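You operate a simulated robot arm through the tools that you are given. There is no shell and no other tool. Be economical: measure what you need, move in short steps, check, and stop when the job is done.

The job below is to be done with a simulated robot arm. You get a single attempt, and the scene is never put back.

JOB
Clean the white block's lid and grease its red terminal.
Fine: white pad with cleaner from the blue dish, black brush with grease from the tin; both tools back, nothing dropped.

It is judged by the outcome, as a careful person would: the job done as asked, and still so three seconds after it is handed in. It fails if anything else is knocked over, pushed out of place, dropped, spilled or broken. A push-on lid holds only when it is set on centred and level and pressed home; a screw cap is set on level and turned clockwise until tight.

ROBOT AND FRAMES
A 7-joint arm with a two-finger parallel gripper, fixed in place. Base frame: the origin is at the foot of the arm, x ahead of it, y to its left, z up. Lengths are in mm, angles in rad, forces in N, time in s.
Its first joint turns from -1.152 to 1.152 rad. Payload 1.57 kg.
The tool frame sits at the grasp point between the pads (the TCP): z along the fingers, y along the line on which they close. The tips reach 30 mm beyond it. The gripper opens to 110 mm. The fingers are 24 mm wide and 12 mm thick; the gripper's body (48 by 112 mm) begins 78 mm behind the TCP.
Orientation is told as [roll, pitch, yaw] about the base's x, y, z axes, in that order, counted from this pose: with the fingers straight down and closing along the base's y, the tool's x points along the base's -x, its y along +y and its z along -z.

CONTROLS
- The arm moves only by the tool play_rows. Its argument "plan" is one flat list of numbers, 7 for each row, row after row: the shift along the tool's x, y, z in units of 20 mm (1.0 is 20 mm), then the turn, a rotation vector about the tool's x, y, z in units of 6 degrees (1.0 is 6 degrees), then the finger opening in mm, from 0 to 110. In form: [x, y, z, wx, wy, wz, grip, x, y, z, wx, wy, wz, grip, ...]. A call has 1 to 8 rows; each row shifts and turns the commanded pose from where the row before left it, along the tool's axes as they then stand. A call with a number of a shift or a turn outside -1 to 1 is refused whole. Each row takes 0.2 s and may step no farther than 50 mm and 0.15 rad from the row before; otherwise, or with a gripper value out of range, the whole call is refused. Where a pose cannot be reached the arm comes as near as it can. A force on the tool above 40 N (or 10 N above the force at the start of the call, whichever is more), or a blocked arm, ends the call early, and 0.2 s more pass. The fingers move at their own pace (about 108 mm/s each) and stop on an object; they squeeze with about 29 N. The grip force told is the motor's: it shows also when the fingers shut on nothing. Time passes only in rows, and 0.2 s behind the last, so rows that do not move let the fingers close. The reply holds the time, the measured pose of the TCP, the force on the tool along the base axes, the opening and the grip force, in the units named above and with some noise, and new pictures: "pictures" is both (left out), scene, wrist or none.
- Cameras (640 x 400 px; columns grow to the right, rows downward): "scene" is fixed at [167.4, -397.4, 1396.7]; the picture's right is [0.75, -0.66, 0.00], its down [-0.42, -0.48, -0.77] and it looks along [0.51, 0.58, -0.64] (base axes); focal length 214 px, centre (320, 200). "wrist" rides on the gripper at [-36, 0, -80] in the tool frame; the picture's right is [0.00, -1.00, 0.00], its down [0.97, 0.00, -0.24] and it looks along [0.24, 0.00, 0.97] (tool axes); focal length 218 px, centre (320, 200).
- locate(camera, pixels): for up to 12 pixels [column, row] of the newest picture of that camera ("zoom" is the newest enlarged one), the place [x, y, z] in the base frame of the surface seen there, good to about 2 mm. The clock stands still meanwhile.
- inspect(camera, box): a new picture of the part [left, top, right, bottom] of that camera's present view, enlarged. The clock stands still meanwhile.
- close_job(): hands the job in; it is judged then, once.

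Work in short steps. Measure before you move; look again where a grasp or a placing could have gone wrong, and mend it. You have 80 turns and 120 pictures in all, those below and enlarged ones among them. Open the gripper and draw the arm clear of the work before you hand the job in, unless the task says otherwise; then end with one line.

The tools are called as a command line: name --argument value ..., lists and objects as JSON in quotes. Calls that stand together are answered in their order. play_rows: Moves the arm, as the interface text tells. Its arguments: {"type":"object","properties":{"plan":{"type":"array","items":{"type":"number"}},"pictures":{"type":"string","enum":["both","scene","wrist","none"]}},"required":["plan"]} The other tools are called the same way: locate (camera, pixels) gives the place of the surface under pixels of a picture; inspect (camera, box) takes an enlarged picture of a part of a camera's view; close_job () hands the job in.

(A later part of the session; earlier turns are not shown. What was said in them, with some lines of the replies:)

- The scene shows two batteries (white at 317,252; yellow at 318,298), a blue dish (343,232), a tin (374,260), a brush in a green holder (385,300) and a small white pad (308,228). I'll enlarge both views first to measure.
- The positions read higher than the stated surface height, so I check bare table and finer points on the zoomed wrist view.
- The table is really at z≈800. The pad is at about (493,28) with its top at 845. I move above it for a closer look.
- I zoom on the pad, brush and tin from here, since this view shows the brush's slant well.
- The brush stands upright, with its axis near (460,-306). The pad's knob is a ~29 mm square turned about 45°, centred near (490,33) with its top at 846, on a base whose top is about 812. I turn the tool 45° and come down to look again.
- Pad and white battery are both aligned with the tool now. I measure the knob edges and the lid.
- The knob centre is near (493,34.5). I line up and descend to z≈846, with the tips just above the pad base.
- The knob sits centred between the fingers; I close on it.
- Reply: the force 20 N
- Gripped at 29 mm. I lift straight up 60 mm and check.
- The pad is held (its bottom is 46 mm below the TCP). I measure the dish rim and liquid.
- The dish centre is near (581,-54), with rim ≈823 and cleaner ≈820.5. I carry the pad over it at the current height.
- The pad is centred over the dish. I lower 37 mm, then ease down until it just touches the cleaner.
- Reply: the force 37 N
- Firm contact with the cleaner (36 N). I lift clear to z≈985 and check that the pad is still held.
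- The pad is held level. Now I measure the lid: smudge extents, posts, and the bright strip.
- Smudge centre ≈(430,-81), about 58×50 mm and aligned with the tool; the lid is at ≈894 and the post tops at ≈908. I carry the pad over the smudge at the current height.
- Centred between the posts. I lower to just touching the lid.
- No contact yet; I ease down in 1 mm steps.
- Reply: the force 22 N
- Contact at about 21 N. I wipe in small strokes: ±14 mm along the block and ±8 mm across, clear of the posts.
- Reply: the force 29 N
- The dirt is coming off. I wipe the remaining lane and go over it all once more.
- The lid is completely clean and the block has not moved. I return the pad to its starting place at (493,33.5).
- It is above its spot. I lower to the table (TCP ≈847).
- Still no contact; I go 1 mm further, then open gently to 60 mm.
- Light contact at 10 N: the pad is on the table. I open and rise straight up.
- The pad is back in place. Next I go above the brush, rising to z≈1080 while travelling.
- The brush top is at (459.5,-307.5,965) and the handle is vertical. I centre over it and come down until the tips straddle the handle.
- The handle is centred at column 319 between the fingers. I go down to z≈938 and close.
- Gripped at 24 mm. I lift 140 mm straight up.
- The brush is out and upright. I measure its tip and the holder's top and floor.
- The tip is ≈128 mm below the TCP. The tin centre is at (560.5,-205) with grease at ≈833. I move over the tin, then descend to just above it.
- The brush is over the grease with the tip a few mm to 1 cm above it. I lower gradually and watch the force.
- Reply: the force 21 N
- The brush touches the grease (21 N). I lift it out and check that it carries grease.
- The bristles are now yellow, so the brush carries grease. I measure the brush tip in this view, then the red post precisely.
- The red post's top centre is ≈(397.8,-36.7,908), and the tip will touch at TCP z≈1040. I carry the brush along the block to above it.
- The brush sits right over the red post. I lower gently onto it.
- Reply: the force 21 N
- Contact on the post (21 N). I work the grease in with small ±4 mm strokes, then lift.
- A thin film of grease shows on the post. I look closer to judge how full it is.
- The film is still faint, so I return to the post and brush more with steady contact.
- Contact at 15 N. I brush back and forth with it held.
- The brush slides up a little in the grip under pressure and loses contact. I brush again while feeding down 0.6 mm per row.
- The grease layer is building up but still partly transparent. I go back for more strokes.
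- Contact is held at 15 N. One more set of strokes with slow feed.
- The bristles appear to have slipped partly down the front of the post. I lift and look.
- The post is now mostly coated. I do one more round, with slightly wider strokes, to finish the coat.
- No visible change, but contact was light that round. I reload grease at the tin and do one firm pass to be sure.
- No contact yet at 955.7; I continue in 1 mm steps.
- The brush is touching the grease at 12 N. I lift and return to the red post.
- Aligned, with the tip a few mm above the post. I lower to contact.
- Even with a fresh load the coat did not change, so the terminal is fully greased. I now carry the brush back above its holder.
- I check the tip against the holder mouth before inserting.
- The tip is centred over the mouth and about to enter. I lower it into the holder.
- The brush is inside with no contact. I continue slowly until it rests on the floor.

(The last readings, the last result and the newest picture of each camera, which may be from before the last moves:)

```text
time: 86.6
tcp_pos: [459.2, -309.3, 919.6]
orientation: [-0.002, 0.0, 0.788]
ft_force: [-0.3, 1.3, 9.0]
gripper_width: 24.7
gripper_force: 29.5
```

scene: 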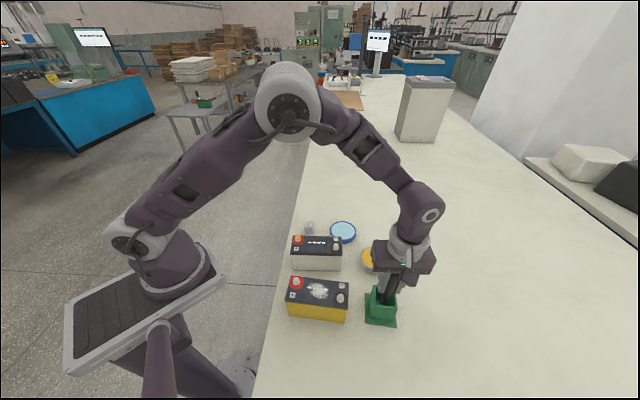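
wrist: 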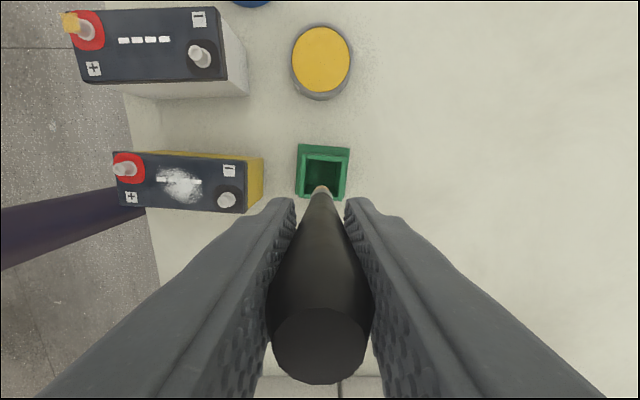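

The brush rests on the floor (9 N). I open and rise straight up clear of the handle.

play_rows --plan '[0, 0, 0, 0, 0, 0, 35, 0, 0, 0, 0, 0, 0, 60, 0, 0, 0, 0, 0, 0, 70, 0, 0, -0.5, 0, 0, 0, 70, 0, 0, -1, 0, 0, 0, 70, 0, 0, -1, 0, 0, 0, 70, 0, 0, -1, 0, 0, 0, 70, 0, 0, -1, 0, 0, 0, 70]' --pictures "wrist"

play_rows --plan '[0, 0, -1, 0, 0, 0, 70, 0, 0, -1, 0, 0, 0, 70, 0, 0, -1, 0, 0, 0, 70, 0, 0, -1, 0, 0, 0, 70, -0.8, 0.3, -0.5, 0, 0, 0, 90, -0.8, 0.3, -0.5, 0, 0, 0, 90]' --pictures "both"

inspect --camera "scene" --box '[270, 210, 430, 335]'

```text
time: 88.4
tcp_pos: [458.5, -309.5, 1008.6]
orientation: [0.0, 0.0, 0.787]
ft_force: [0.9, 0.3, 0.2]
gripper_width: 70.1
gripper_force: 0.1
```

wrist: 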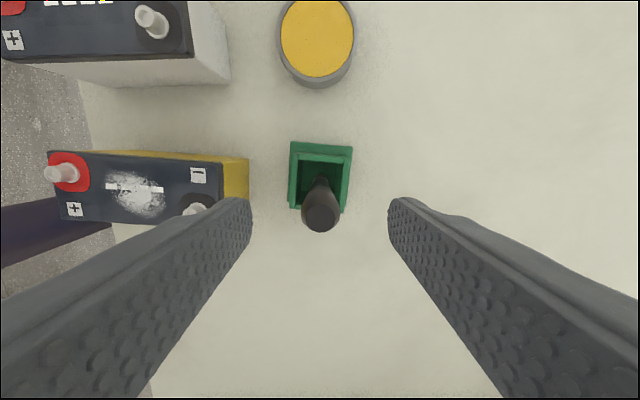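

```text
time: 89.8
tcp_pos: [474.6, -277.2, 1109.4]
orientation: [-0.001, 0.0, 0.787]
ft_force: [-0.2, 0.3, 0.4]
gripper_width: 89.8
gripper_force: 0.1
```

scene: 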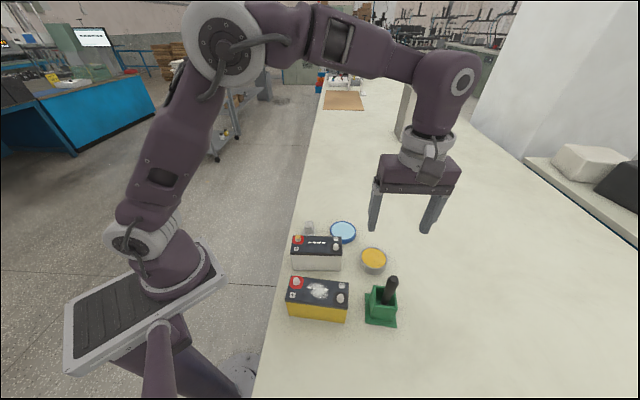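
wrist: 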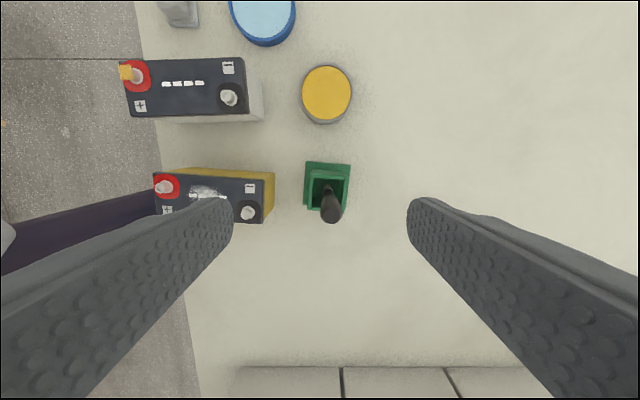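

```text
3.20 times, centred on (350, 272) of scene
```

zoom: 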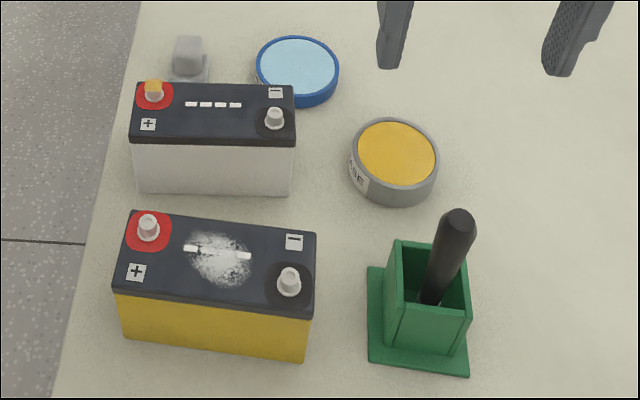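

Both tools are back. One frame hinted at yellow near a dash on the clean lid, so I look at it closely before handing in.

inspect --camera "scene" --box '[285, 228, 349, 268]'

inspect --camera "wrist" --box '[115, 45, 275, 145]'

```text
10.00 times, centred on (317, 248) of scene
```

zoom: 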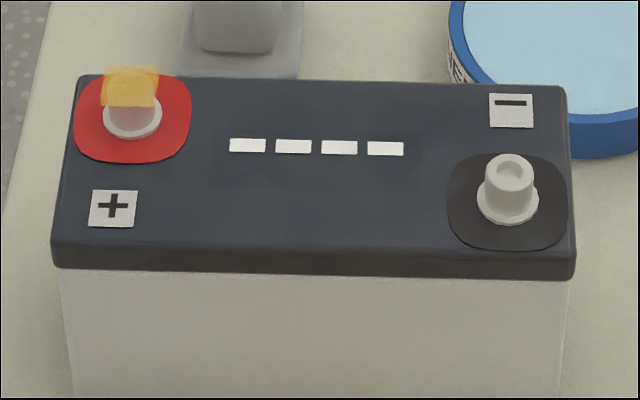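

```text
4.00 times, centred on (195, 95) of wrist
```

zoom: 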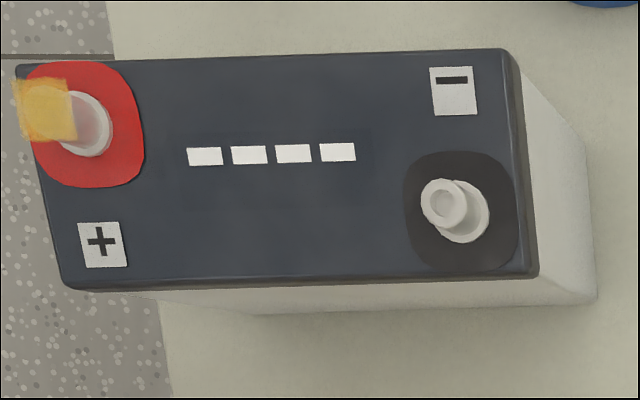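

The lid is clean (the yellow was only a rendering artefact at the frame's edge). The red terminal is greased, both tools are back, nothing else has moved and the arm is clear, so I hand it in.

close_job

```text
The job is handed in.
```

I wiped the white block's lid clean and greased its red terminal. The pad and brush are back in place, nothing was dropped or moved, and the job is handed in.
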